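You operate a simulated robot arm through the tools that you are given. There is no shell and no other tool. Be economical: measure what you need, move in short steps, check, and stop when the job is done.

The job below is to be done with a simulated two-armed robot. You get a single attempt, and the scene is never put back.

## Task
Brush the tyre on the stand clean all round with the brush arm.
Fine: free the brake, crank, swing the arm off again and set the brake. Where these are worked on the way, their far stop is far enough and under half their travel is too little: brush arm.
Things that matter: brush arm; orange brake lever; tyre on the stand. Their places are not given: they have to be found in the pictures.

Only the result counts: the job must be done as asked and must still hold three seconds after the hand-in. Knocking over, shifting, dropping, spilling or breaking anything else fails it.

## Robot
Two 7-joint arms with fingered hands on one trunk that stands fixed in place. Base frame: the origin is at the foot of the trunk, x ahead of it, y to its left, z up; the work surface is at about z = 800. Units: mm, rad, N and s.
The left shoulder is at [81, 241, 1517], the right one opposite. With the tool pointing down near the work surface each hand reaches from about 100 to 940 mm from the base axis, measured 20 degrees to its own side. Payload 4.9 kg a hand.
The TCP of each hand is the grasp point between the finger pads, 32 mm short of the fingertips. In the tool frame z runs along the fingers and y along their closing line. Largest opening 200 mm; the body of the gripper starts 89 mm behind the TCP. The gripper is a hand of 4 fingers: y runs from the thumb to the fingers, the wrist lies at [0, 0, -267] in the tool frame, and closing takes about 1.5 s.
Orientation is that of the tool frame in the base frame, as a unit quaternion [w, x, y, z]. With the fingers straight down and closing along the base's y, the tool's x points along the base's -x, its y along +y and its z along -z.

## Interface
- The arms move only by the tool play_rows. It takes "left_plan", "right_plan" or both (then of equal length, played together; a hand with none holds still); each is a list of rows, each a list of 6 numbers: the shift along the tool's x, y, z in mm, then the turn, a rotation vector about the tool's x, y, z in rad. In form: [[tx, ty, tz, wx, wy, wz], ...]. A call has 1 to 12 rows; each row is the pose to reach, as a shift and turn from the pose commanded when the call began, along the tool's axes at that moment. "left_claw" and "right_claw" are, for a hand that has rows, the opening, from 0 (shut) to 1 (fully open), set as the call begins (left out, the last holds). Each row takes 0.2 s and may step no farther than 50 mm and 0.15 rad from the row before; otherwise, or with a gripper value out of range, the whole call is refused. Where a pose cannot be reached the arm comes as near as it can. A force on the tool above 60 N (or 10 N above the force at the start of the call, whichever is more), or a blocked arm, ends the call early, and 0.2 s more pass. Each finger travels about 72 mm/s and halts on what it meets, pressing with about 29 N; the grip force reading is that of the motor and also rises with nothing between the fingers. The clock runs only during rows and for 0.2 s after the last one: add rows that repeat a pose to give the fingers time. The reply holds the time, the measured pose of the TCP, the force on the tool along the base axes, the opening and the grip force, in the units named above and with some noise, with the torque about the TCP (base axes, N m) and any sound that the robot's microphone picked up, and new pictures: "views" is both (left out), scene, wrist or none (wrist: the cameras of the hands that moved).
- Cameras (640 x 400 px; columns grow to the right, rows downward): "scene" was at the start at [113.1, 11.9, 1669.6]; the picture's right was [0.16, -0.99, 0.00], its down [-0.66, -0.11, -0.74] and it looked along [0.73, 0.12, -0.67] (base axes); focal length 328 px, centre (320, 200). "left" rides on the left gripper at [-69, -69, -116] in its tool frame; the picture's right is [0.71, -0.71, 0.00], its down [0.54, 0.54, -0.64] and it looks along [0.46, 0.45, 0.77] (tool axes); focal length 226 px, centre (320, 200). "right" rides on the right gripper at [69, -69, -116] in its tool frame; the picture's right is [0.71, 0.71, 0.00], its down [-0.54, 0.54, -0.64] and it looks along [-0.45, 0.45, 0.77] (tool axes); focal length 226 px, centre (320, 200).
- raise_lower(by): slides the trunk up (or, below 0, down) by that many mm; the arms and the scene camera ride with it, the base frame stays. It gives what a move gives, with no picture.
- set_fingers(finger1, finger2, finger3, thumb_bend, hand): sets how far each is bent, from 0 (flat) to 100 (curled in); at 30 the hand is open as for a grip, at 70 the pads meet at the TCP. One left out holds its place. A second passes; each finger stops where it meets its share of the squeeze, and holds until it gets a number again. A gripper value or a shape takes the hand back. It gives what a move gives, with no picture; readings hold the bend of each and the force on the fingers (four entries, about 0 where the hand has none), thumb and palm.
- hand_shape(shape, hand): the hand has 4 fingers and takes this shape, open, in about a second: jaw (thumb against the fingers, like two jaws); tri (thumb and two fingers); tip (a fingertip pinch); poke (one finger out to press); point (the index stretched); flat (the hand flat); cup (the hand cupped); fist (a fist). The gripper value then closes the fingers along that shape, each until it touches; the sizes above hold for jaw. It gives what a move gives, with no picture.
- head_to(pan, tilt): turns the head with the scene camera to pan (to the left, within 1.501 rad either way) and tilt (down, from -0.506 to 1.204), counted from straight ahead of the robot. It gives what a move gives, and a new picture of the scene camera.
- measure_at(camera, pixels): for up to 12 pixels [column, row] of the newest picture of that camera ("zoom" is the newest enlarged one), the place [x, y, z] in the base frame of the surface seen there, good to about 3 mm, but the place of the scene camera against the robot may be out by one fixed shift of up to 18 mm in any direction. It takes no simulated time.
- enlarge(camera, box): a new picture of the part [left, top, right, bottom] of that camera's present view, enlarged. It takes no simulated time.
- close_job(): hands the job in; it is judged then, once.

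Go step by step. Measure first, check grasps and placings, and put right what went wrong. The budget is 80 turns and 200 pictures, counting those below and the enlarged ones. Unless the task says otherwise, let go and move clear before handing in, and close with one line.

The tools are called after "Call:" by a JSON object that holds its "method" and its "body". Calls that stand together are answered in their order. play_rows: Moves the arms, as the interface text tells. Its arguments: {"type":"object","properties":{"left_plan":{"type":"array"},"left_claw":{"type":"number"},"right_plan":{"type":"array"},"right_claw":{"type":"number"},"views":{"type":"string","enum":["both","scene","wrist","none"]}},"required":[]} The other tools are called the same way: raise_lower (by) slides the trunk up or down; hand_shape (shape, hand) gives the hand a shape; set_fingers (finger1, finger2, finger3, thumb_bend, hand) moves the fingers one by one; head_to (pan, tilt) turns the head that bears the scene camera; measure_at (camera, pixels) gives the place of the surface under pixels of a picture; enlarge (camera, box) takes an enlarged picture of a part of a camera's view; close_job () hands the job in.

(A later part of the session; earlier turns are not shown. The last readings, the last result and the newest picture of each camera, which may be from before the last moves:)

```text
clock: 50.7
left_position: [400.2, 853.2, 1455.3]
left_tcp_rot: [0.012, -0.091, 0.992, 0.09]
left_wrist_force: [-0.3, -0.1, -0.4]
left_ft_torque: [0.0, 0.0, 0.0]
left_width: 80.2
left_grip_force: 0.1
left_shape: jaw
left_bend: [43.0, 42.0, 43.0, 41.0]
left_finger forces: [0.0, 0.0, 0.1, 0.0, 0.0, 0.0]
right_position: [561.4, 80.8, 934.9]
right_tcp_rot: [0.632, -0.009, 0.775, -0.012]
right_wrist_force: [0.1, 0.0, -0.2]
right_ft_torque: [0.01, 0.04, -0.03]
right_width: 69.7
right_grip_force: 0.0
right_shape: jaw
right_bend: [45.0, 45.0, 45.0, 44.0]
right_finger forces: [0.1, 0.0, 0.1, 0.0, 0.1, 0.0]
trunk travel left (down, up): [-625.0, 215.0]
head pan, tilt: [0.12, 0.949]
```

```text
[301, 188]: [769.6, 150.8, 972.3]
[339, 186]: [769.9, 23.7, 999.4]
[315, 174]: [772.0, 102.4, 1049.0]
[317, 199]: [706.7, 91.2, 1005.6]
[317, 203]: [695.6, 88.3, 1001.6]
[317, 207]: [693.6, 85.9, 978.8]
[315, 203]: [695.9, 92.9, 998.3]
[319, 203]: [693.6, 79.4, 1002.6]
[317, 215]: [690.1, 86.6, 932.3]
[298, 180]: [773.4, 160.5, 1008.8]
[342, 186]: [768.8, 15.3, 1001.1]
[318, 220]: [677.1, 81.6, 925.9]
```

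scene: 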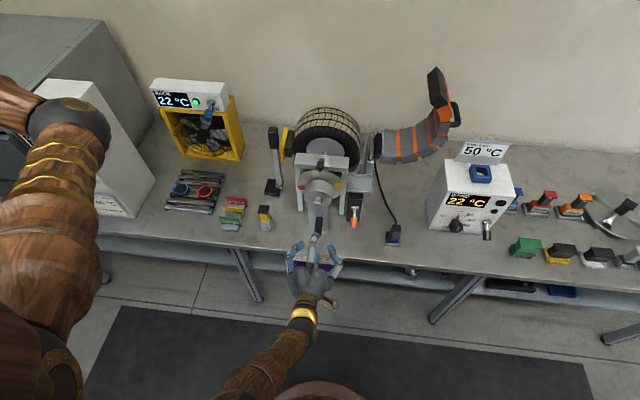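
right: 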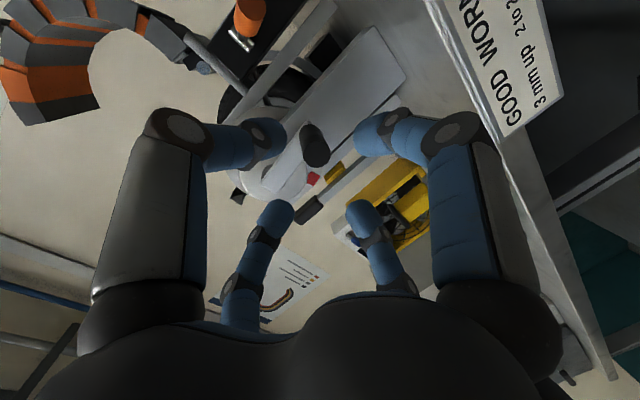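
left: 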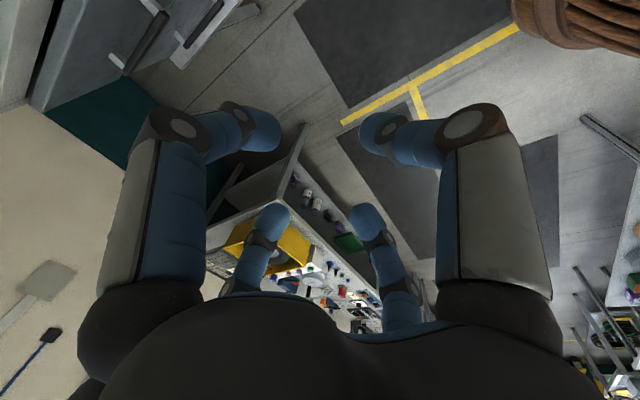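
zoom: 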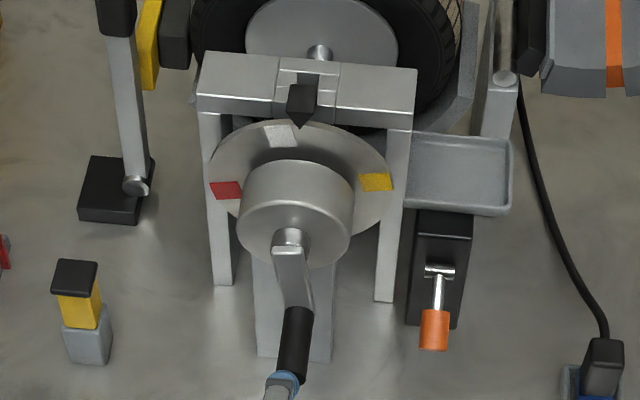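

Hub centre is about (y 87, z 986), crank radius ≈62. Move the cage over the grip and close loosely.

Call:
{"method": "play_rows", "body": {"right_plan": [[-6, -1, 0, 0, 0, 0], [-6, -1, 40, 0, 0, 0], [-6, -1, 81, 0, 0, 0], [-6, -1, 81, 0, 0, 0]], "views": "none"}}

Call:
{"method": "play_rows", "body": {"right_plan": [[0, 0, 0, 0, 0, 0], [0, 0, 0, 0, 0, 0], [0, 0, 0, 0, 0, 0], [0, 0, 0, 0, 0, 0]], "right_claw": 0.12}}

```text
clock: 51.7
left_position: [398.0, 853.0, 1455.8]
left_tcp_rot: [0.012, -0.091, 0.992, 0.091]
left_wrist_force: [-1.0, -0.5, -0.5]
left_ft_torque: [-0.04, -0.04, -0.04]
left_width: 79.8
left_grip_force: 0.1
left_shape: jaw
left_bend: [43.0, 42.0, 43.0, 41.0]
left_finger forces: [0.0, 0.0, 0.0, 0.0, 0.0, 0.0]
right_position: [641.2, 77.2, 926.0]
right_tcp_rot: [0.633, -0.009, 0.774, -0.012]
right_wrist_force: [-0.9, -0.5, -0.4]
right_ft_torque: [0.0, 0.03, -0.02]
right_width: 69.8
right_grip_force: 0.3
right_shape: jaw
right_bend: [45.0, 45.0, 45.0, 44.0]
right_finger forces: [0.0, 0.0, 0.1, 0.0, 0.0, 0.1]
trunk travel left (down, up): [-625.0, 215.0]
head pan, tilt: [0.12, 0.949]
```

```text
clock: 52.7
left_position: [399.3, 852.6, 1455.3]
left_tcp_rot: [0.011, -0.091, 0.992, 0.091]
left_wrist_force: [-0.3, 0.7, -0.3]
left_ft_torque: [-0.02, -0.03, -0.01]
left_width: 79.7
left_grip_force: 0.0
left_shape: jaw
left_bend: [43.0, 42.0, 43.0, 41.0]
left_finger forces: [0.1, 0.0, 0.0, 0.0, 0.1, 0.0]
right_position: [640.7, 77.1, 924.8]
right_tcp_rot: [0.633, -0.01, 0.774, -0.011]
right_wrist_force: [-1.1, 1.8, 2.9]
right_ft_torque: [0.03, -0.11, 0.03]
right_width: 24.5
right_grip_force: 0.0
right_shape: jaw
right_bend: [60.0, 59.0, 58.0, 59.0]
right_finger forces: [0.1, 1.5, 4.0, 0.0, 0.0, 0.1]
trunk travel left (down, up): [-625.0, 215.0]
head pan, tilt: [0.12, 0.949]
```

scene: 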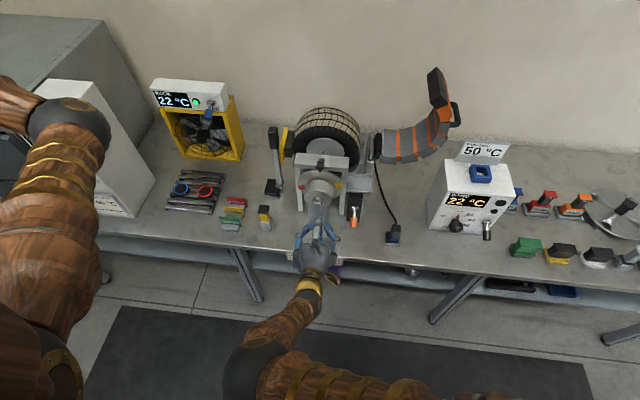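
right: 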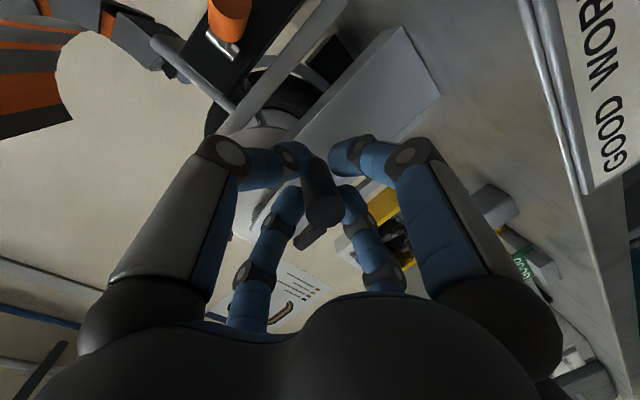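

The grip is caged. Turn the crank a first ~115° (bottom → left → up) and check the force.

Call:
{"method": "play_rows", "body": {"right_plan": [[0.5, 15.5, 0.1, 0, 0, 0], [-2.6, 30.5, -0.5, 0, 0, 0], [-9.5, 44.1, -1.9, 0, 0, 0], [-19.4, 55.4, -4, 0, 0, 0], [-31.9, 63.9, -6.5, 0, 0, 0], [-46, 68.8, -9.4, 0, 0, 0], [-61.2, 70, -12.5, 0, 0, 0], [-76.1, 67.4, -15.5, 0, 0, 0]]}}

Call:
{"method": "enlarge", "body": {"camera": "scene", "box": [240, 90, 400, 250]}}

```text
clock: 54.5
left_position: [398.5, 857.3, 1454.3]
left_tcp_rot: [0.012, -0.091, 0.992, 0.089]
left_wrist_force: [0.5, 0.1, -0.1]
left_ft_torque: [0.01, 0.0, 0.01]
left_width: 80.0
left_grip_force: 0.1
left_shape: jaw
left_bend: [43.0, 42.0, 43.0, 41.0]
left_finger forces: [0.0, 0.0, 0.0, 0.1, 0.0, 0.1]
right_position: [640.7, 152.9, 1002.1]
right_tcp_rot: [0.633, -0.012, 0.774, -0.009]
right_wrist_force: [-1.5, 17.1, -7.2]
right_ft_torque: [0.56, 0.24, 0.32]
right_width: 24.5
right_grip_force: 0.1
right_shape: jaw
right_bend: [55.0, 60.0, 60.0, 59.0]
right_finger forces: [16.8, 0.0, 0.1, 0.1, 0.0, 0.1]
trunk travel left (down, up): [-625.0, 215.0]
head pan, tilt: [0.12, 0.949]
```

scene: 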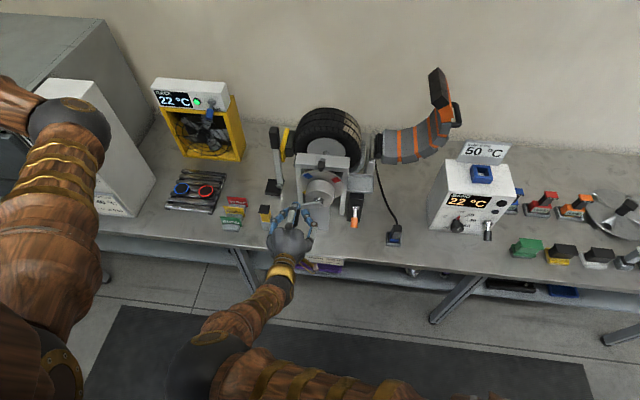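
right: 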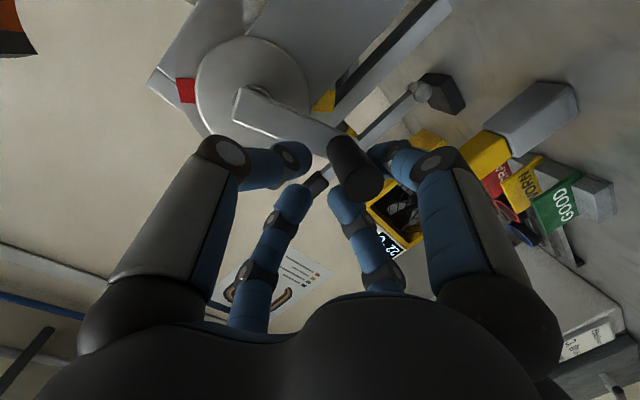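

```text
2.50 times, centred on (320, 170) of scene
```

zoom: 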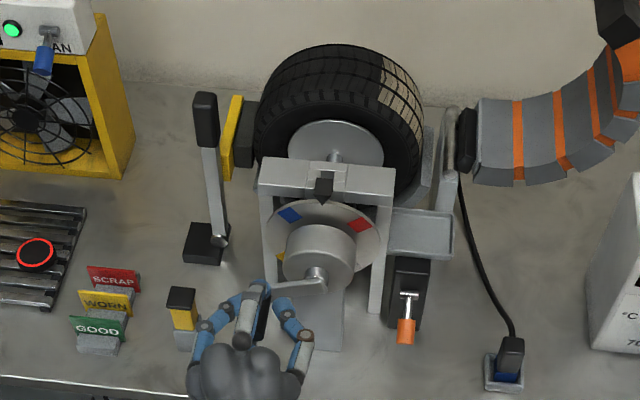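

It works: the tyre turns and comes out black behind the brush. Measure the grip's present place to correct the circle.

Call:
{"method": "measure_at", "body": {"camera": "right", "pixels": [[363, 183], [360, 188], [345, 150], [243, 102], [238, 95], [262, 105]]}}

```text
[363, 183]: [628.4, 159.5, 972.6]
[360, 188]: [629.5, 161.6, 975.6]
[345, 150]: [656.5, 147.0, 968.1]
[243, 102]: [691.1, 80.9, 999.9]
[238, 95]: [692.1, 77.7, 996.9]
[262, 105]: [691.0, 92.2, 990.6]
```

Refit: centre ≈(87,1002), radius ≈76. Continue over the top and down the right side.

Call:
{"method": "play_rows", "body": {"right_plan": [[-9.6, 15.1, -2, 0, 0, 0], [-30.7, 8.2, -6.3, 0, 0, 0], [-49, -4.8, -10, 0, 0, 0], [-62.7, -22.7, -12.8, 0, 0, 0], [-70.6, -44, -14.4, 0, 0, 0], [-72, -66.7, -14.6, 0, 0, 0], [-66.8, -88.8, -13.5, 0, 0, 0], [-55.3, -108.3, -11.2, 0, 0, 0], [-38.8, -123.3, -7.8, 0, 0, 0], [-18.6, -133, -3.7, 0, 0, 0], [3.5, -136, 0.9, 0, 0, 0], [25.6, -132.2, 5.3, 0, 0, 0]]}}

Call:
{"method": "enlarge", "body": {"camera": "scene", "box": [240, 90, 400, 250]}}

```text
clock: 57.1
left_position: [398.8, 850.5, 1457.5]
left_tcp_rot: [0.012, -0.092, 0.991, 0.092]
left_wrist_force: [0.5, -0.9, 0.7]
left_ft_torque: [0.06, -0.03, -0.03]
left_width: 79.9
left_grip_force: 0.0
left_shape: jaw
left_bend: [43.0, 42.0, 43.0, 41.0]
left_finger forces: [0.0, 0.1, 0.0, 0.0, 0.0, 0.0]
right_position: [638.3, 15.1, 977.5]
right_tcp_rot: [0.633, -0.009, 0.774, -0.011]
right_wrist_force: [-0.5, 3.6, -0.4]
right_ft_torque: [-0.05, 0.01, 0.1]
right_width: 24.2
right_grip_force: 0.2
right_shape: jaw
right_bend: [60.0, 59.0, 58.0, 59.0]
right_finger forces: [0.0, 2.7, 1.7, 0.0, 0.0, 0.0]
trunk travel left (down, up): [-625.0, 215.0]
head pan, tilt: [0.12, 0.949]
```

scene: 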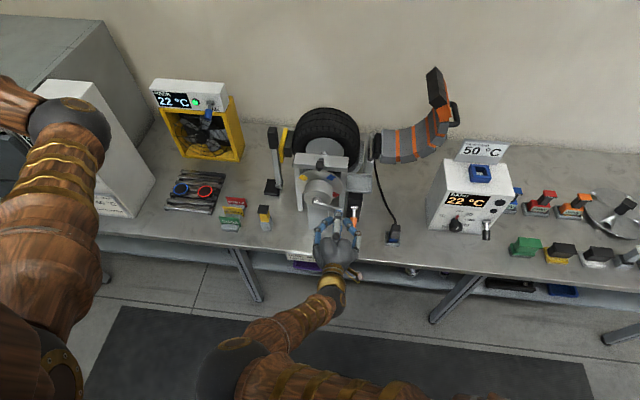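
right: 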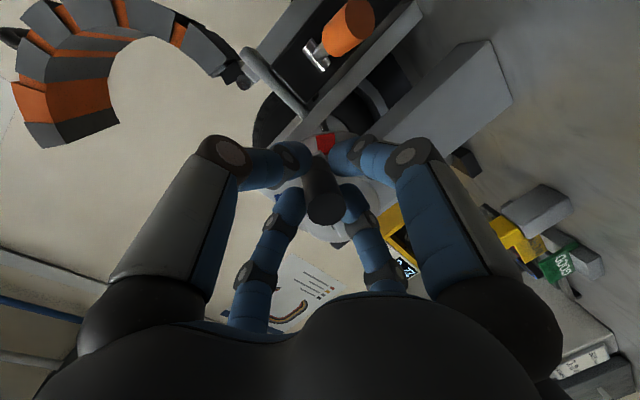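

```text
2.50 times, centred on (320, 170) of scene
```

zoom: 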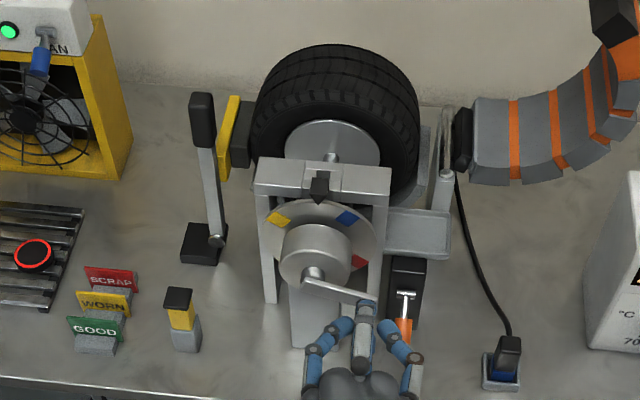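

Smooth and low force. Carry on past a full turn (to about 1.4 turns).

Call:
{"method": "play_rows", "body": {"right_plan": [[19.8, 10.3, 4, 0, 0, 0], [36, 26, 7.3, 0, 0, 0], [46.6, 46, 9.5, 0, 0, 0], [51.1, 68.2, 10.4, 0, 0, 0], [48.9, 90.8, 9.9, 0, 0, 0], [40.4, 111.7, 8.1, 0, 0, 0], [26.1, 129.2, 5.2, 0, 0, 0], [7.4, 141.6, 1.4, 0, 0, 0], [-14.1, 147.7, -3, 0, 0, 0], [-36.3, 147.1, -7.6, 0, 0, 0], [-57.4, 139.9, -11.9, 0, 0, 0], [-75.4, 126.5, -15.5, 0, 0, 0]]}}

Call:
{"method": "enlarge", "body": {"camera": "scene", "box": [240, 90, 400, 250]}}

```text
clock: 59.7
left_position: [398.4, 853.3, 1455.7]
left_tcp_rot: [0.011, -0.091, 0.992, 0.09]
left_wrist_force: [-0.7, 1.3, 0.2]
left_ft_torque: [0.03, 0.01, 0.01]
left_width: 80.1
left_grip_force: 0.0
left_shape: jaw
left_bend: [43.0, 42.0, 43.0, 41.0]
left_finger forces: [0.1, 0.0, 0.1, 0.0, 0.1, 0.0]
right_position: [640.8, 141.4, 1051.9]
right_tcp_rot: [0.632, -0.009, 0.775, -0.012]
right_wrist_force: [-0.1, -0.2, -0.7]
right_ft_torque: [0.0, 0.02, -0.03]
right_width: 24.2
right_grip_force: 0.0
right_shape: jaw
right_bend: [60.0, 60.0, 60.0, 59.0]
right_finger forces: [0.0, 0.0, 0.0, 0.1, 0.0, 0.0]
trunk travel left (down, up): [-625.0, 215.0]
head pan, tilt: [0.12, 0.949]
```

scene: 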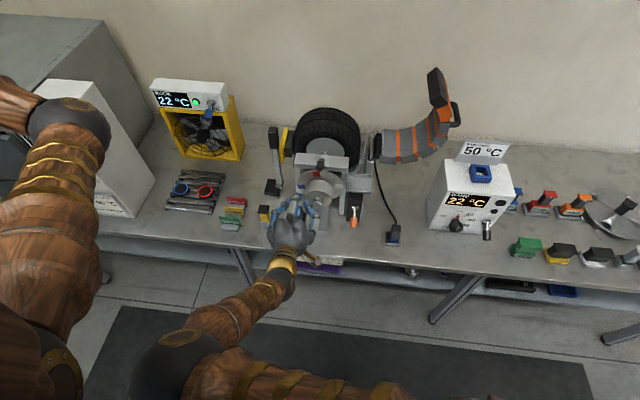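
right: 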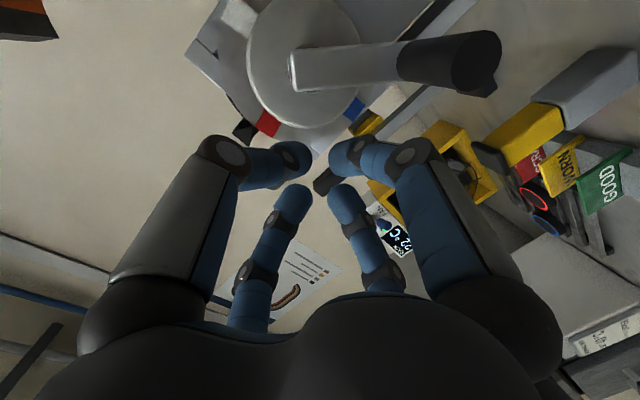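

```text
2.50 times, centred on (320, 170) of scene
```

zoom: 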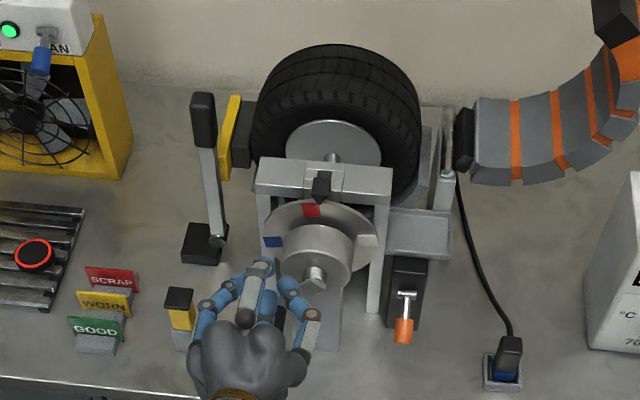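

The hand has slipped off the grip late in the second turn, but the disc markers (geared 2:1) show over two full tyre turns and the tread is black all round. Retreat the right hand.

Call:
{"method": "play_rows", "body": {"right_plan": [[0, 0, -45, 0, 0, 0], [0, 0, -90, 0, 0, 0], [-5, -40, -95, 0, 0.06, 0], [-10, -85, -95, 0, 0.12, 0], [-15, -130, -95, 0, 0.18, 0], [-20, -175, -95, 0, 0.24, 0], [-25, -220, -90, 0, 0.3, 0], [-30, -265, -80, 0, 0.36, 0], [-35, -310, -70, 0, 0.42, 0], [-40, -355, -60, 0, 0.48, 0], [-45, -400, -50, 0, 0.54, 0], [-50, -445, -40, 0, 0.6, 0]], "right_claw": 0.3, "views": "scene"}}

Call:
{"method": "enlarge", "body": {"camera": "scene", "box": [240, 90, 400, 250]}}

```text
clock: 61.4
left_position: [399.7, 853.0, 1456.2]
left_tcp_rot: [0.011, -0.093, 0.991, 0.091]
left_wrist_force: [-0.6, 0.0, -0.3]
left_ft_torque: [-0.02, -0.02, 0.01]
left_width: 79.9
left_grip_force: 0.1
left_shape: jaw
left_bend: [43.0, 42.0, 43.0, 41.0]
left_finger forces: [0.0, 0.0, 0.1, 0.0, 0.0, 0.0]
right_position: [518.2, -24.1, 1087.6]
right_tcp_rot: [0.5, -0.117, 0.858, 0.009]
right_wrist_force: [0.0, 0.5, 0.8]
right_ft_torque: [0.01, 0.0, -0.01]
right_width: 60.0
right_grip_force: 0.1
right_shape: jaw
right_bend: [48.0, 48.0, 48.0, 47.0]
right_finger forces: [0.0, 0.0, 0.0, 0.0, 0.1, 0.0]
trunk travel left (down, up): [-625.0, 215.0]
head pan, tilt: [0.12, 0.949]
stopped in row 8 (right hand): the arm was blocked; the commanded pose is now the measured one
```

scene: 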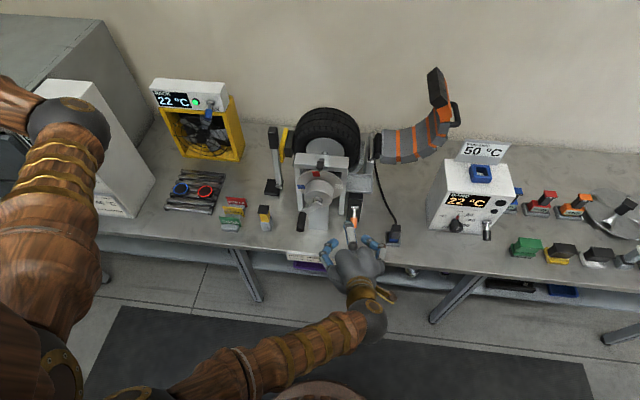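

```text
2.50 times, centred on (320, 170) of scene
```

zoom: 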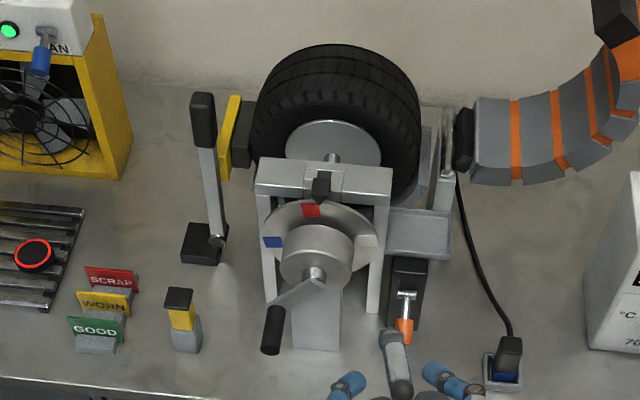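

Blocked by its own trunk side; go forward/down first, then right.

Call:
{"method": "play_rows", "body": {"right_plan": [[14, -25, 25, 0, 0, 0], [27, -60, 45, 0, 0, 0], [38, -105, 60, 0, 0, 0], [48, -150, 70, 0, 0, 0], [46, -195, 62, 0, 0, 0], [45, -240, 53, 0, 0, 0], [43, -285, 45, 0, 0, 0], [42, -330, 37, 0, 0, 0], [41, -375, 28, 0, 0, 0], [39, -420, 20, 0, 0, 0], [38, -465, 11, 0, 0, 0]], "views": "scene"}}

```text
clock: 63.8
left_position: [399.6, 851.0, 1457.7]
left_tcp_rot: [0.012, -0.092, 0.991, 0.092]
left_wrist_force: [-0.9, 0.9, -0.4]
left_ft_torque: [0.04, -0.02, -0.02]
left_width: 79.9
left_grip_force: 0.1
left_shape: jaw
left_bend: [43.0, 42.0, 43.0, 41.0]
left_finger forces: [0.0, 0.0, 0.1, 0.0, 0.0, 0.1]
right_position: [606.7, -483.5, 1096.4]
right_tcp_rot: [0.501, -0.116, 0.858, 0.009]
right_wrist_force: [0.8, -0.1, 0.2]
right_ft_torque: [0.01, 0.02, 0.02]
right_width: 59.6
right_grip_force: 0.1
right_shape: jaw
right_bend: [48.0, 48.0, 48.0, 47.0]
right_finger forces: [0.0, 0.0, 0.0, 0.0, 0.0, 0.0]
trunk travel left (down, up): [-625.0, 215.0]
head pan, tilt: [0.12, 0.949]
```

scene: 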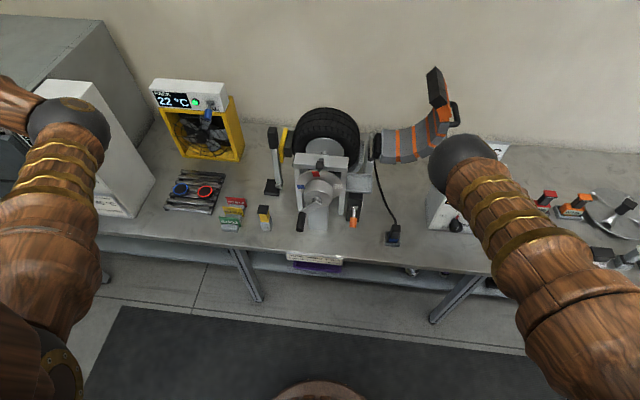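

Right is parked clear. Measure the brush lever's present line.

Call:
{"method": "measure_at", "body": {"camera": "scene", "pixels": [[271, 128], [273, 140], [275, 148], [277, 160], [279, 175], [279, 181], [296, 140], [284, 145]]}}

```text
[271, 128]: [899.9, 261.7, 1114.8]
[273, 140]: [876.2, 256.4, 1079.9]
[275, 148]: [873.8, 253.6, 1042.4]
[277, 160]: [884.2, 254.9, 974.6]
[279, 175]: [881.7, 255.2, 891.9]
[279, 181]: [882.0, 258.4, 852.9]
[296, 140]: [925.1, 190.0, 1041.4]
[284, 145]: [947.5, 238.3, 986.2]
```

Lever is now vertical at about (893,257). Bring the left hand back over it.

Call:
{"method": "play_rows", "body": {"left_plan": [[-21, -41, 8, 0, 0, 0], [-43, -83, 17, 0.03, 0.006, 0], [-64, -124, 25, 0.06, 0.012, 0], [-85, -166, 33, 0.09, 0.018, 0], [-107, -207, 41, 0.12, 0.024, 0], [-128, -248, 50, 0.15, 0.03, 0], [-150, -290, 58, 0.177, 0.033, 0], [-171, -331, 66, 0.177, 0.033, 0], [-193, -373, 75, 0.177, 0.033, 0], [-214, -414, 83, 0.177, 0.033, 0], [-235, -455, 91, 0.177, 0.033, 0], [-256, -497, 100, 0.177, 0.033, 0]], "views": "scene"}}

```text
clock: 66.4
left_position: [745.7, 436.8, 1279.8]
left_tcp_rot: [0.003, -0.094, 0.996, 0.002]
left_wrist_force: [0.5, 0.6, 0.7]
left_ft_torque: [-0.02, 0.0, -0.03]
left_width: 79.9
left_grip_force: 0.0
left_shape: jaw
left_bend: [43.0, 42.0, 43.0, 41.0]
left_finger forces: [0.1, 0.1, 0.0, 0.0, 0.1, 0.0]
right_position: [607.7, -482.4, 1095.7]
right_tcp_rot: [0.502, -0.115, 0.857, 0.009]
right_wrist_force: [0.0, -0.2, 0.0]
right_ft_torque: [0.02, -0.03, 0.03]
right_width: 59.9
right_grip_force: 0.0
right_shape: jaw
right_bend: [48.0, 48.0, 48.0, 47.0]
right_finger forces: [0.1, 0.1, 0.0, 0.0, 0.1, 0.0]
trunk travel left (down, up): [-625.0, 215.0]
head pan, tilt: [0.12, 0.949]
```

scene: 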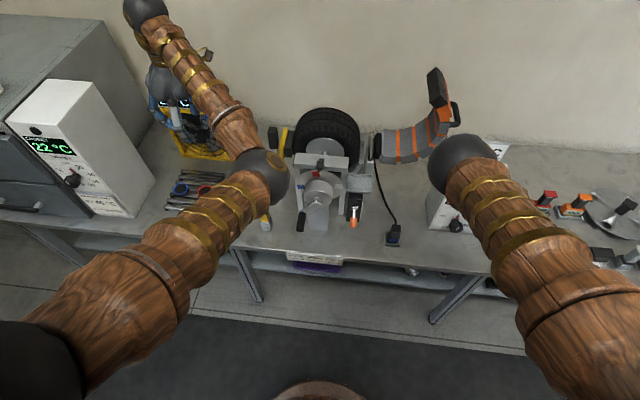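

Call:
{"method": "play_rows", "body": {"left_plan": [[-20, -40, 10, 0, 0, 0], [-40, -80, 22, 0, 0, 0], [-62, -119, 38, 0, 0, 0], [-83, -159, 60, 0, 0, 0], [-104, -198, 85, 0, 0, 0]]}}

```text
refused: row 4 steps farther than a row can; nothing moved
```

The last plan stepped slightly too far (row 4); use smaller steps.

Call:
{"method": "play_rows", "body": {"left_plan": [[-17, -33, 12, 0, 0, 0], [-35, -66, 25, 0, 0, 0], [-52, -99, 38, 0, 0, 0], [-70, -132, 54, 0, 0, 0], [-87, -165, 70, 0, 0, 0], [-104, -198, 85, 0, 0, 0]], "views": "wrist"}}

```text
clock: 67.8
left_position: [881.6, 260.8, 1196.1]
left_tcp_rot: [0.003, -0.093, 0.996, 0.002]
left_wrist_force: [0.3, 0.1, -1.2]
left_ft_torque: [0.01, 0.01, 0.01]
left_width: 79.7
left_grip_force: 0.1
left_shape: jaw
left_bend: [43.0, 42.0, 43.0, 41.0]
left_finger forces: [0.1, 0.0, 0.1, 0.0, 0.0, 0.1]
right_position: [608.2, -481.8, 1097.3]
right_tcp_rot: [0.501, -0.116, 0.857, 0.009]
right_wrist_force: [0.1, -0.4, -0.2]
right_ft_torque: [0.02, -0.02, 0.03]
right_width: 59.8
right_grip_force: 0.1
right_shape: jaw
right_bend: [48.0, 48.0, 48.0, 47.0]
right_finger forces: [0.0, 0.1, 0.0, 0.0, 0.0, 0.1]
trunk travel left (down, up): [-625.0, 215.0]
head pan, tilt: [0.12, 0.949]
```

left: 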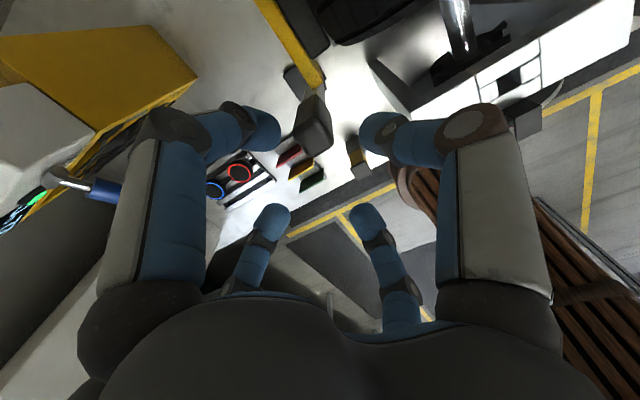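

Call:
{"method": "measure_at", "body": {"camera": "left", "pixels": [[308, 137], [300, 130], [318, 125], [312, 145], [320, 135], [315, 112]]}}

```text
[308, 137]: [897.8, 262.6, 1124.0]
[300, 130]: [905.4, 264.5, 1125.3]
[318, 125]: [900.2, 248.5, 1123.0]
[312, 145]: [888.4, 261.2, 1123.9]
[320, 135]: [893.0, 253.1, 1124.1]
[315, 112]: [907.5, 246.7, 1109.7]
```

Grip top centre is (897,256,1124). Descend over it and close to a loose cage.

Call:
{"method": "play_rows", "body": {"left_plan": [[-12, -6, 20, 0, 0, 0], [-12, -6, 55, 0, 0, 0], [-12, -6, 90, 0, 0, 0], [-12, -6, 112, 0, 0, 0], [-12, -6, 112, 0, 0, 0]], "views": "none"}}

Call:
{"method": "play_rows", "body": {"left_plan": [[0, 0, 0, 0, 0, 0], [0, 0, 0, 0, 0, 0], [0, 0, 0, 0, 0, 0], [0, 0, 0, 0, 0, 0]], "left_claw": 0.16, "views": "wrist"}}

```text
clock: 69.0
left_position: [895.7, 260.2, 1082.7]
left_tcp_rot: [0.004, -0.093, 0.996, 0.001]
left_wrist_force: [0.2, 0.6, -0.7]
left_ft_torque: [-0.01, 0.0, 0.0]
left_width: 79.7
left_grip_force: 0.0
left_shape: jaw
left_bend: [43.0, 42.0, 43.0, 41.0]
left_finger forces: [0.1, 0.1, 0.0, 0.0, 0.0, 0.0]
right_position: [607.0, -482.3, 1097.3]
right_tcp_rot: [0.501, -0.117, 0.857, 0.009]
right_wrist_force: [0.2, 0.6, -0.6]
right_ft_torque: [0.01, 0.01, 0.01]
right_width: 59.9
right_grip_force: 0.0
right_shape: jaw
right_bend: [48.0, 48.0, 48.0, 47.0]
right_finger forces: [0.1, 0.1, 0.0, 0.0, 0.0, 0.0]
trunk travel left (down, up): [-625.0, 215.0]
head pan, tilt: [0.12, 0.949]
```

```text
clock: 70.0
left_position: [894.4, 260.1, 1083.5]
left_tcp_rot: [0.003, -0.092, 0.996, 0.002]
left_wrist_force: [-1.9, 1.0, 0.9]
left_ft_torque: [0.0, 0.04, -0.02]
left_width: 32.5
left_grip_force: 0.2
left_shape: jaw
left_bend: [57.0, 57.0, 56.0, 56.0]
left_finger forces: [0.1, 0.5, 1.4, 0.1, 0.0, 0.0]
right_position: [607.4, -481.0, 1097.3]
right_tcp_rot: [0.502, -0.116, 0.857, 0.009]
right_wrist_force: [0.4, 0.8, -0.1]
right_ft_torque: [-0.03, -0.02, -0.01]
right_width: 59.6
right_grip_force: 0.0
right_shape: jaw
right_bend: [48.0, 48.0, 48.0, 47.0]
right_finger forces: [0.1, 0.1, 0.0, 0.1, 0.0, 0.1]
trunk travel left (down, up): [-625.0, 215.0]
head pan, tilt: [0.12, 0.949]
```

left: 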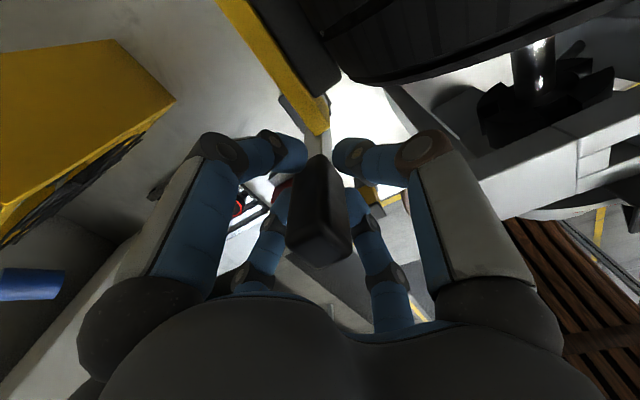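

Caged. Swing the lever back outward along its arc to its rest stop.

Call:
{"method": "play_rows", "body": {"left_plan": [[-2.9, 15.3, 0.5, 0.059, 0.011, 0], [-5.8, 30.4, 2, 0.118, 0.022, 0], [-8.7, 45.7, 4, 0.177, 0.034, 0], [-11.6, 60.9, 7.5, 0.236, 0.045, 0], [-14.4, 75.6, 11.6, 0.295, 0.056, 0], [-17.1, 90, 16.7, 0.353, 0.067, 0], [-18.9, 99, 20.5, 0.39, 0.075, 0], [-20.5, 108, 24, 0.42, 0.08, 0]]}}

Call:
{"method": "enlarge", "body": {"camera": "scene", "box": [220, 90, 380, 210]}}

```text
clock: 71.8
left_position: [864.7, 361.2, 1075.2]
left_tcp_rot: [-0.017, -0.089, 0.973, -0.21]
left_wrist_force: [15.7, 0.6, 1.0]
left_ft_torque: [0.01, -0.5, 0.15]
left_width: 33.3
left_grip_force: 0.0
left_shape: jaw
left_bend: [48.0, 57.0, 57.0, 56.0]
left_finger forces: [16.1, 0.0, 0.0, 0.0, 0.1, 0.0]
left hand out of reach, approached as far as the arm can: row 4, 5, 6, 7, 8
right_position: [608.9, -480.4, 1096.0]
right_tcp_rot: [0.5, -0.116, 0.858, 0.008]
right_wrist_force: [-0.3, -0.6, 1.1]
right_ft_torque: [0.01, 0.0, -0.01]
right_width: 59.8
right_grip_force: 0.1
right_shape: jaw
right_bend: [48.0, 48.0, 48.0, 47.0]
right_finger forces: [0.0, 0.0, 0.0, 0.0, 0.0, 0.0]
trunk travel left (down, up): [-625.0, 215.0]
head pan, tilt: [0.12, 0.949]
```

scene: 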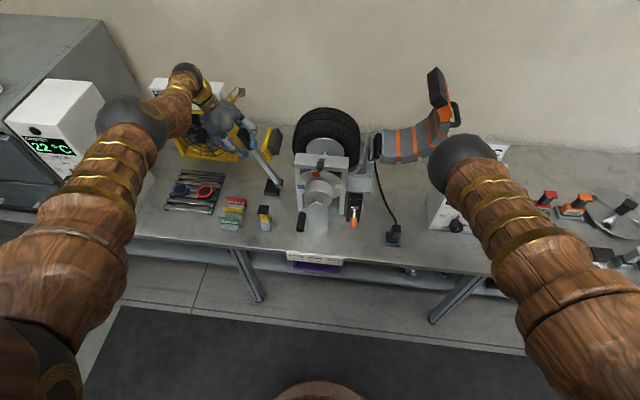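
left: 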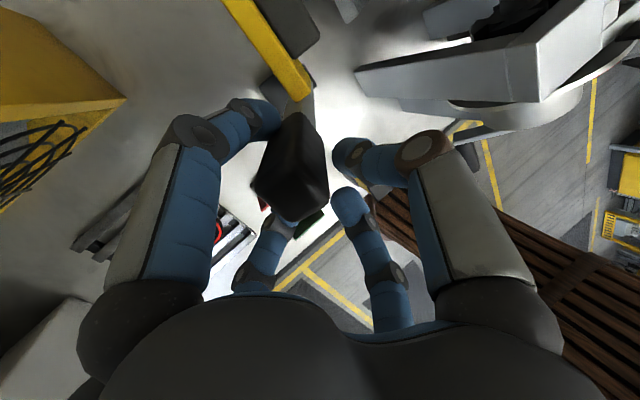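

```text
3.33 times, centred on (300, 150) of scene
```

zoom: 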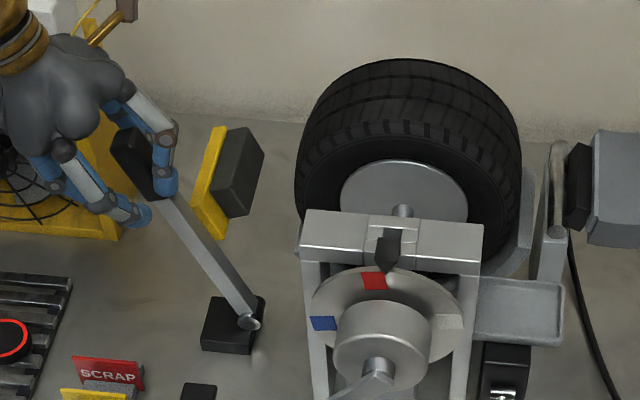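

The lever is back at its original place (top at (240,132), as before). Release and lift the left hand clear, then out to the left.

Call:
{"method": "play_rows", "body": {"left_plan": [[0, 0, 0, 0, 0, 0], [0, 0, 0, 0, 0, 0], [0, 0, 0, 0, 0, 0], [0, 0, -20, 0, 0, 0], [0, 0, -60, 0, 0, 0], [0, 0, -100, 0, 0, 0], [0, 0, -145, 0, 0, 0], [25, 35, -155, 0, 0, 0], [50, 70, -165, 0, 0, 0], [75, 105, -175, 0, 0, 0], [100, 140, -185, 0, 0, 0], [125, 175, -195, 0, 0, 0]], "left_claw": 0.4, "views": "scene"}}

```text
clock: 74.4
left_position: [767.9, 615.1, 1175.2]
left_tcp_rot: [-0.018, -0.089, 0.973, -0.212]
left_wrist_force: [0.2, 0.2, -0.3]
left_ft_torque: [-0.04, -0.01, 0.01]
left_width: 80.0
left_grip_force: 0.1
left_shape: jaw
left_bend: [42.0, 43.0, 43.0, 41.0]
left_finger forces: [0.0, 0.0, 0.0, 0.1, 0.0, 0.1]
left hand out of reach, approached as far as the arm can: row 5, 6, 7, 8, 9, 10, 11, 12
right_position: [605.7, -480.2, 1098.5]
right_tcp_rot: [0.501, -0.117, 0.857, 0.008]
right_wrist_force: [-0.7, 0.7, -0.7]
right_ft_torque: [-0.05, 0.04, -0.02]
right_width: 59.9
right_grip_force: 0.0
right_shape: jaw
right_bend: [48.0, 48.0, 48.0, 47.0]
right_finger forces: [0.1, 0.0, 0.1, 0.0, 0.0, 0.0]
trunk travel left (down, up): [-625.0, 215.0]
head pan, tilt: [0.12, 0.949]
```

scene: 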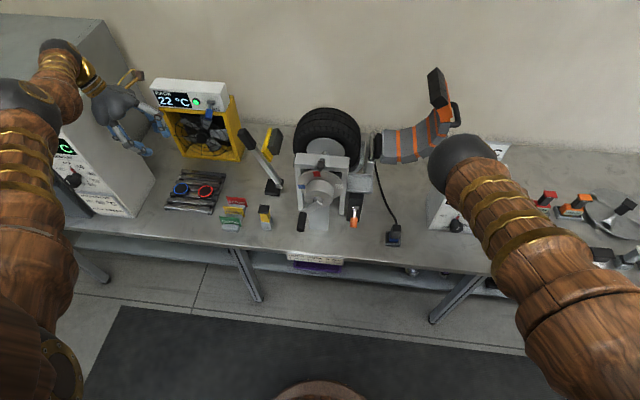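

Brush lever is off and stays. Now the brake: bring the right hand in front of the lowered knob, level.

Call:
{"method": "play_rows", "body": {"right_plan": [[9, 41, 10, 0, 0, 0], [18, 82, 20, 0.01, -0.03, 0.01], [26, 123, 32, 0.03, -0.08, 0.02], [35, 164, 45, 0.045, -0.12, 0.03], [44, 205, 59, 0.06, -0.17, 0.04], [53, 247, 73, 0.075, -0.22, 0.05], [62, 288, 87, 0.09, -0.27, 0.06], [71, 329, 101, 0.105, -0.32, 0.065], [80, 371, 116, 0.12, -0.37, 0.07], [88, 412, 130, 0.129, -0.4, 0.075], [97, 453, 145, 0.129, -0.42, 0.075]], "right_claw": 0.3}}

```text
clock: 76.8
left_position: [770.7, 612.1, 1174.8]
left_tcp_rot: [-0.019, -0.088, 0.973, -0.211]
left_wrist_force: [-1.0, -0.8, -0.2]
left_ft_torque: [-0.02, 0.01, -0.01]
left_width: 79.9
left_grip_force: 0.0
left_shape: jaw
left_bend: [42.0, 43.0, 43.0, 41.0]
left_finger forces: [0.0, 0.0, 0.0, 0.0, 0.0, 0.0]
right_position: [587.2, -39.1, 895.3]
right_tcp_rot: [0.674, -0.046, 0.737, -0.005]
right_wrist_force: [-0.1, 0.0, 1.1]
right_ft_torque: [-0.04, 0.01, -0.03]
right_width: 59.7
right_grip_force: 0.1
right_shape: jaw
right_bend: [48.0, 48.0, 48.0, 47.0]
right_finger forces: [0.0, 0.1, 0.0, 0.1, 0.0, 0.0]
trunk travel left (down, up): [-625.0, 215.0]
head pan, tilt: [0.12, 0.949]
```

scene: 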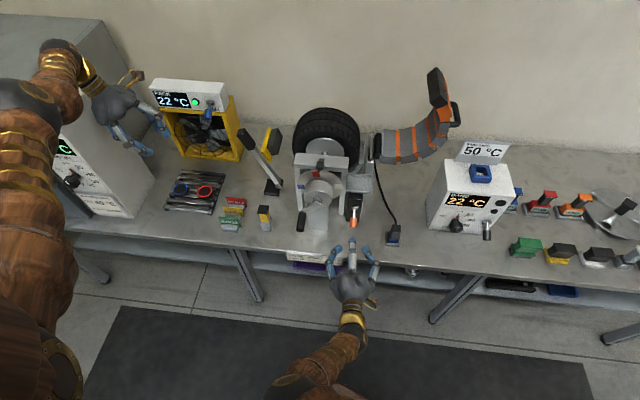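
right: 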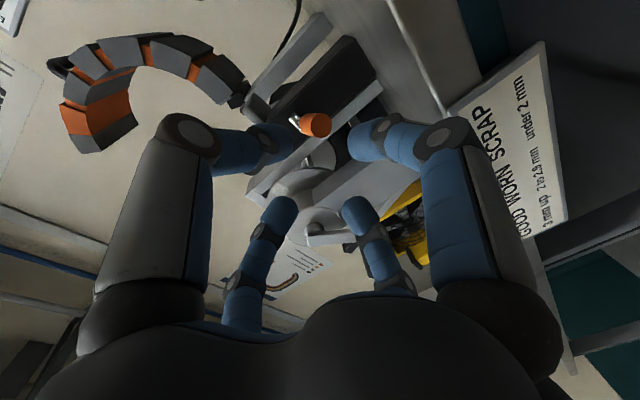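

Call:
{"method": "measure_at", "body": {"camera": "right", "pixels": [[322, 126], [310, 124], [325, 120], [300, 120], [435, 80], [440, 100]]}}

```text
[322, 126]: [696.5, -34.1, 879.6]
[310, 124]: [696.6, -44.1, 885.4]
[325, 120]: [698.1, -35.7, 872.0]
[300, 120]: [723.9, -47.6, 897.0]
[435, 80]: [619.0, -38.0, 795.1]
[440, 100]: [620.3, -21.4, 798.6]
```

Knob end is at (696,-40,876). Advance with the knob centred, staying above the table, and close to a cage.

Call:
{"method": "play_rows", "body": {"right_plan": [[0, -6, 10, 0, 0, 0], [0, -6, 50, 0, 0, 0], [0, -6, 80, 0, 0, 0], [0, -6, 98, 0, 0, 0], [0, -6, 98, 0, 0, 0]], "views": "none"}}

Call:
{"method": "play_rows", "body": {"right_plan": [[0, 0, 0, 0, 0, 0], [0, 0, 0, 0, 0, 0], [0, 0, 0, 0, 0, 0]], "right_claw": 0.17, "views": "wrist"}}

```text
clock: 78.0
left_position: [769.2, 613.2, 1176.3]
left_tcp_rot: [-0.019, -0.09, 0.973, -0.211]
left_wrist_force: [0.3, -0.6, 0.1]
left_ft_torque: [-0.02, -0.04, 0.01]
left_width: 80.1
left_grip_force: 0.0
left_shape: jaw
left_bend: [42.0, 43.0, 43.0, 41.0]
left_finger forces: [0.0, 0.0, 0.1, 0.0, 0.1, 0.0]
right_position: [688.1, -38.7, 885.9]
right_tcp_rot: [0.674, -0.048, 0.737, -0.004]
right_wrist_force: [0.4, -0.3, -0.1]
right_ft_torque: [0.01, -0.01, 0.01]
right_width: 59.7
right_grip_force: 0.1
right_shape: jaw
right_bend: [48.0, 48.0, 48.0, 47.0]
right_finger forces: [0.0, 0.0, 0.1, 0.1, 0.1, 0.0]
trunk travel left (down, up): [-625.0, 215.0]
head pan, tilt: [0.12, 0.949]
```

```text
clock: 78.8
left_position: [769.1, 614.1, 1173.9]
left_tcp_rot: [-0.019, -0.089, 0.973, -0.211]
left_wrist_force: [0.8, 0.6, 0.0]
left_ft_torque: [-0.01, 0.01, -0.01]
left_width: 79.8
left_grip_force: 0.0
left_shape: jaw
left_bend: [42.0, 43.0, 43.0, 41.0]
left_finger forces: [0.1, 0.1, 0.1, 0.0, 0.0, 0.1]
right_position: [687.6, -37.7, 886.2]
right_tcp_rot: [0.674, -0.047, 0.737, -0.005]
right_wrist_force: [-0.5, -0.2, 0.2]
right_ft_torque: [-0.03, 0.0, -0.03]
right_width: 34.5
right_grip_force: 0.2
right_shape: jaw
right_bend: [56.0, 56.0, 56.0, 56.0]
right_finger forces: [0.0, 0.1, 0.0, 0.0, 0.1, 0.0]
trunk travel left (down, up): [-625.0, 215.0]
head pan, tilt: [0.12, 0.949]
```

right: 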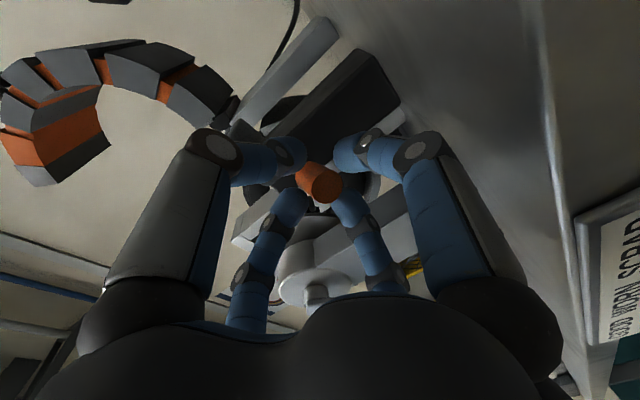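

Knob is caged (320,183). Lift it along its arc, pitching the hand down along with it.

Call:
{"method": "play_rows", "body": {"right_plan": [[-10, 0, -4, 0, 0.07, 0], [-20, -1, -9, 0, 0.14, 0], [-30, -2, -12, 0, 0.22, 0], [-40, -2, -13, 0, 0.3, 0], [-50, -3, -13, 0, 0.4, 0], [-60, -4, -11, 0, 0.5, 0], [-68, -5, -9, 0, 0.6, 0], [-76, -5, -6, 0, 0.68, 0]]}}

Call:
{"method": "enlarge", "body": {"camera": "right", "box": [220, 80, 440, 280]}}

```text
clock: 80.6
left_position: [771.2, 612.7, 1174.5]
left_tcp_rot: [-0.02, -0.09, 0.973, -0.211]
left_wrist_force: [0.3, -0.3, 0.4]
left_ft_torque: [0.01, 0.02, 0.03]
left_width: 79.8
left_grip_force: 0.1
left_shape: jaw
left_bend: [42.0, 43.0, 43.0, 41.0]
left_finger forces: [0.1, 0.0, 0.0, 0.1, 0.1, 0.0]
right_position: [687.3, -40.0, 962.8]
right_tcp_rot: [0.39, -0.044, 0.92, -0.019]
right_wrist_force: [-0.6, -0.5, 0.0]
right_ft_torque: [0.03, -0.06, -0.01]
right_width: 34.1
right_grip_force: 0.0
right_shape: jaw
right_bend: [56.0, 56.0, 56.0, 56.0]
right_finger forces: [0.9, 0.1, 0.0, 0.0, 0.1, 0.0]
trunk travel left (down, up): [-625.0, 215.0]
head pan, tilt: [0.12, 0.949]
```

scene: 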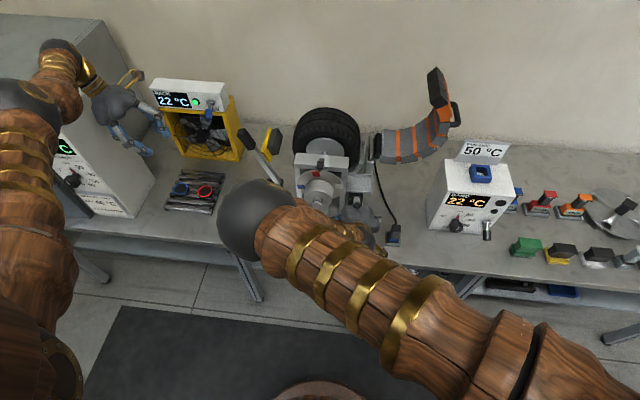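
right: 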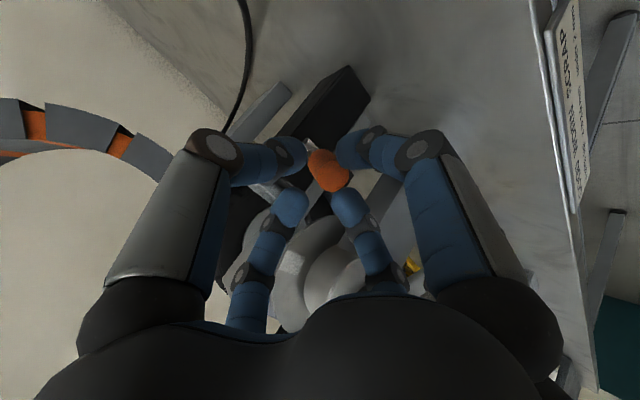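

```text
2.00 times, centred on (330, 180) of right
```

zoom: 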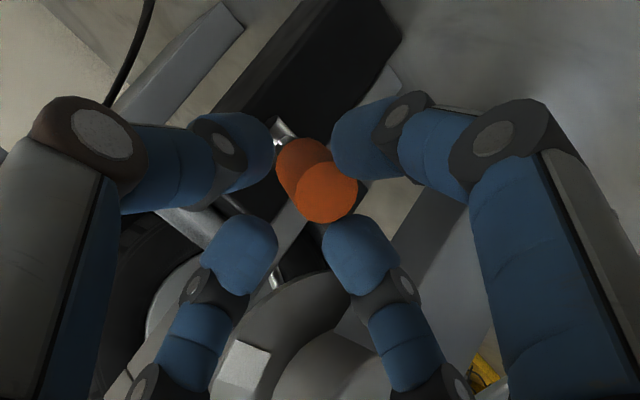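

Call:
{"method": "measure_at", "body": {"camera": "right", "pixels": [[332, 176], [325, 160], [337, 178], [308, 145]]}}

```text
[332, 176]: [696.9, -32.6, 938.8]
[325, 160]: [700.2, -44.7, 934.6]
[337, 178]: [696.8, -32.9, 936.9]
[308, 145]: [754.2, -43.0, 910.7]
```

Knob end is at z≈937, about its original place. Press a bit further up to confirm the stop.

Call:
{"method": "play_rows", "body": {"right_plan": [[-5, 0, -3, 0, 0, 0], [-10, 0, -6, 0, 0, 0], [-15, 0, -9, 0, 0, 0], [-20, 0, -12, 0, 0, 0]], "views": "wrist"}}

```text
clock: 81.6
left_position: [768.8, 613.1, 1175.7]
left_tcp_rot: [-0.018, -0.089, 0.973, -0.211]
left_wrist_force: [0.5, -0.2, 0.8]
left_ft_torque: [0.01, 0.01, -0.01]
left_width: 80.0
left_grip_force: 0.0
left_shape: jaw
left_bend: [42.0, 43.0, 43.0, 41.0]
left_finger forces: [0.0, 0.0, 0.0, 0.0, 0.0, 0.0]
right_position: [691.8, -36.8, 985.6]
right_tcp_rot: [0.389, -0.044, 0.92, -0.019]
right_wrist_force: [-5.4, -1.9, -7.4]
right_ft_torque: [-0.13, 0.28, 0.01]
right_width: 34.8
right_grip_force: 0.1
right_shape: jaw
right_bend: [51.0, 56.0, 56.0, 56.0]
right_finger forces: [7.9, 0.0, 0.1, 0.0, 0.1, 0.0]
trunk travel left (down, up): [-625.0, 215.0]
head pan, tilt: [0.12, 0.949]
```

right: 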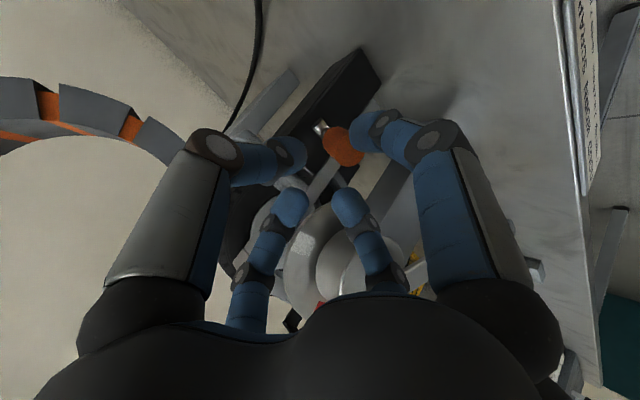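

The lower digit presses up at 8 N against a firm lever: at its upper stop. Open and retreat.

Call:
{"method": "play_rows", "body": {"right_plan": [[8, 0, 0, 0, 0, 0], [8, 0, 0, 0, 0, 0], [8, 0, 0, 0, 0, 0], [8, 0, -30, 0, 0, 0], [8, 0, -70, 0, 0, 0], [8, -20, -105, 0, 0, 0], [15, -60, -105, 0, 0, 0], [15, -105, -100, 0, 0, 0], [15, -150, -95, 0, 0, 0], [15, -195, -90, 0, 0, 0], [15, -240, -90, 0, 0, 0], [15, -285, -90, 0, 0, 0]], "right_claw": 0.4}}

Call:
{"method": "enlarge", "body": {"camera": "scene", "box": [220, 90, 420, 260]}}

```text
clock: 84.2
left_position: [769.9, 610.4, 1175.5]
left_tcp_rot: [-0.02, -0.088, 0.973, -0.21]
left_wrist_force: [0.4, -1.0, 0.5]
left_ft_torque: [0.02, -0.03, -0.01]
left_width: 79.8
left_grip_force: 0.0
left_shape: jaw
left_bend: [42.0, 43.0, 43.0, 41.0]
left_finger forces: [0.1, 0.1, 0.0, 0.1, 0.0, 0.0]
right_position: [637.9, -325.1, 1059.3]
right_tcp_rot: [0.39, -0.043, 0.92, -0.018]
right_wrist_force: [0.4, 0.3, -0.5]
right_ft_torque: [-0.01, -0.02, 0.0]
right_width: 79.6
right_grip_force: 0.1
right_shape: jaw
right_bend: [43.0, 43.0, 43.0, 41.0]
right_finger forces: [0.0, 0.0, 0.0, 0.1, 0.0, 0.1]
trunk travel left (down, up): [-625.0, 215.0]
head pan, tilt: [0.12, 0.949]
```

scene: 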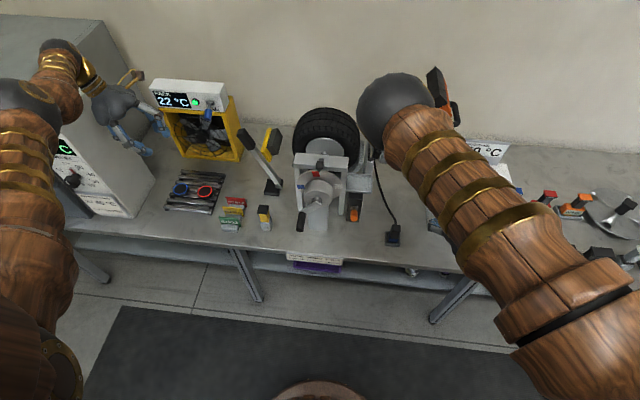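
right: 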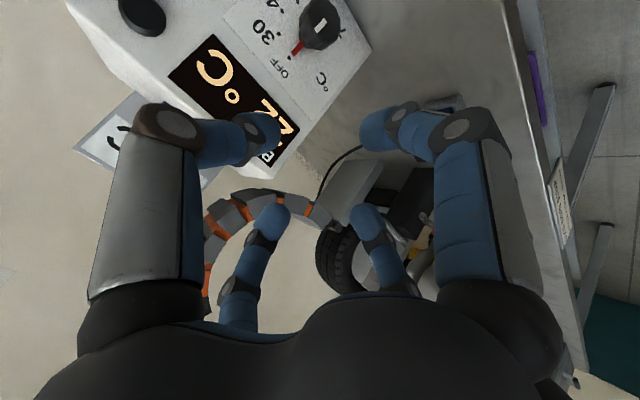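

```text
2.35 times, centred on (320, 175) of scene
```

zoom: 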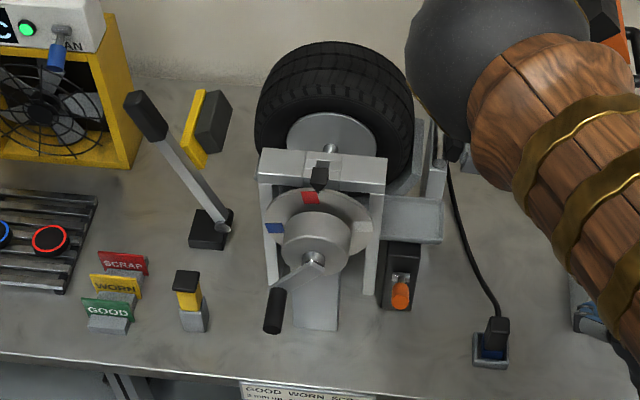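

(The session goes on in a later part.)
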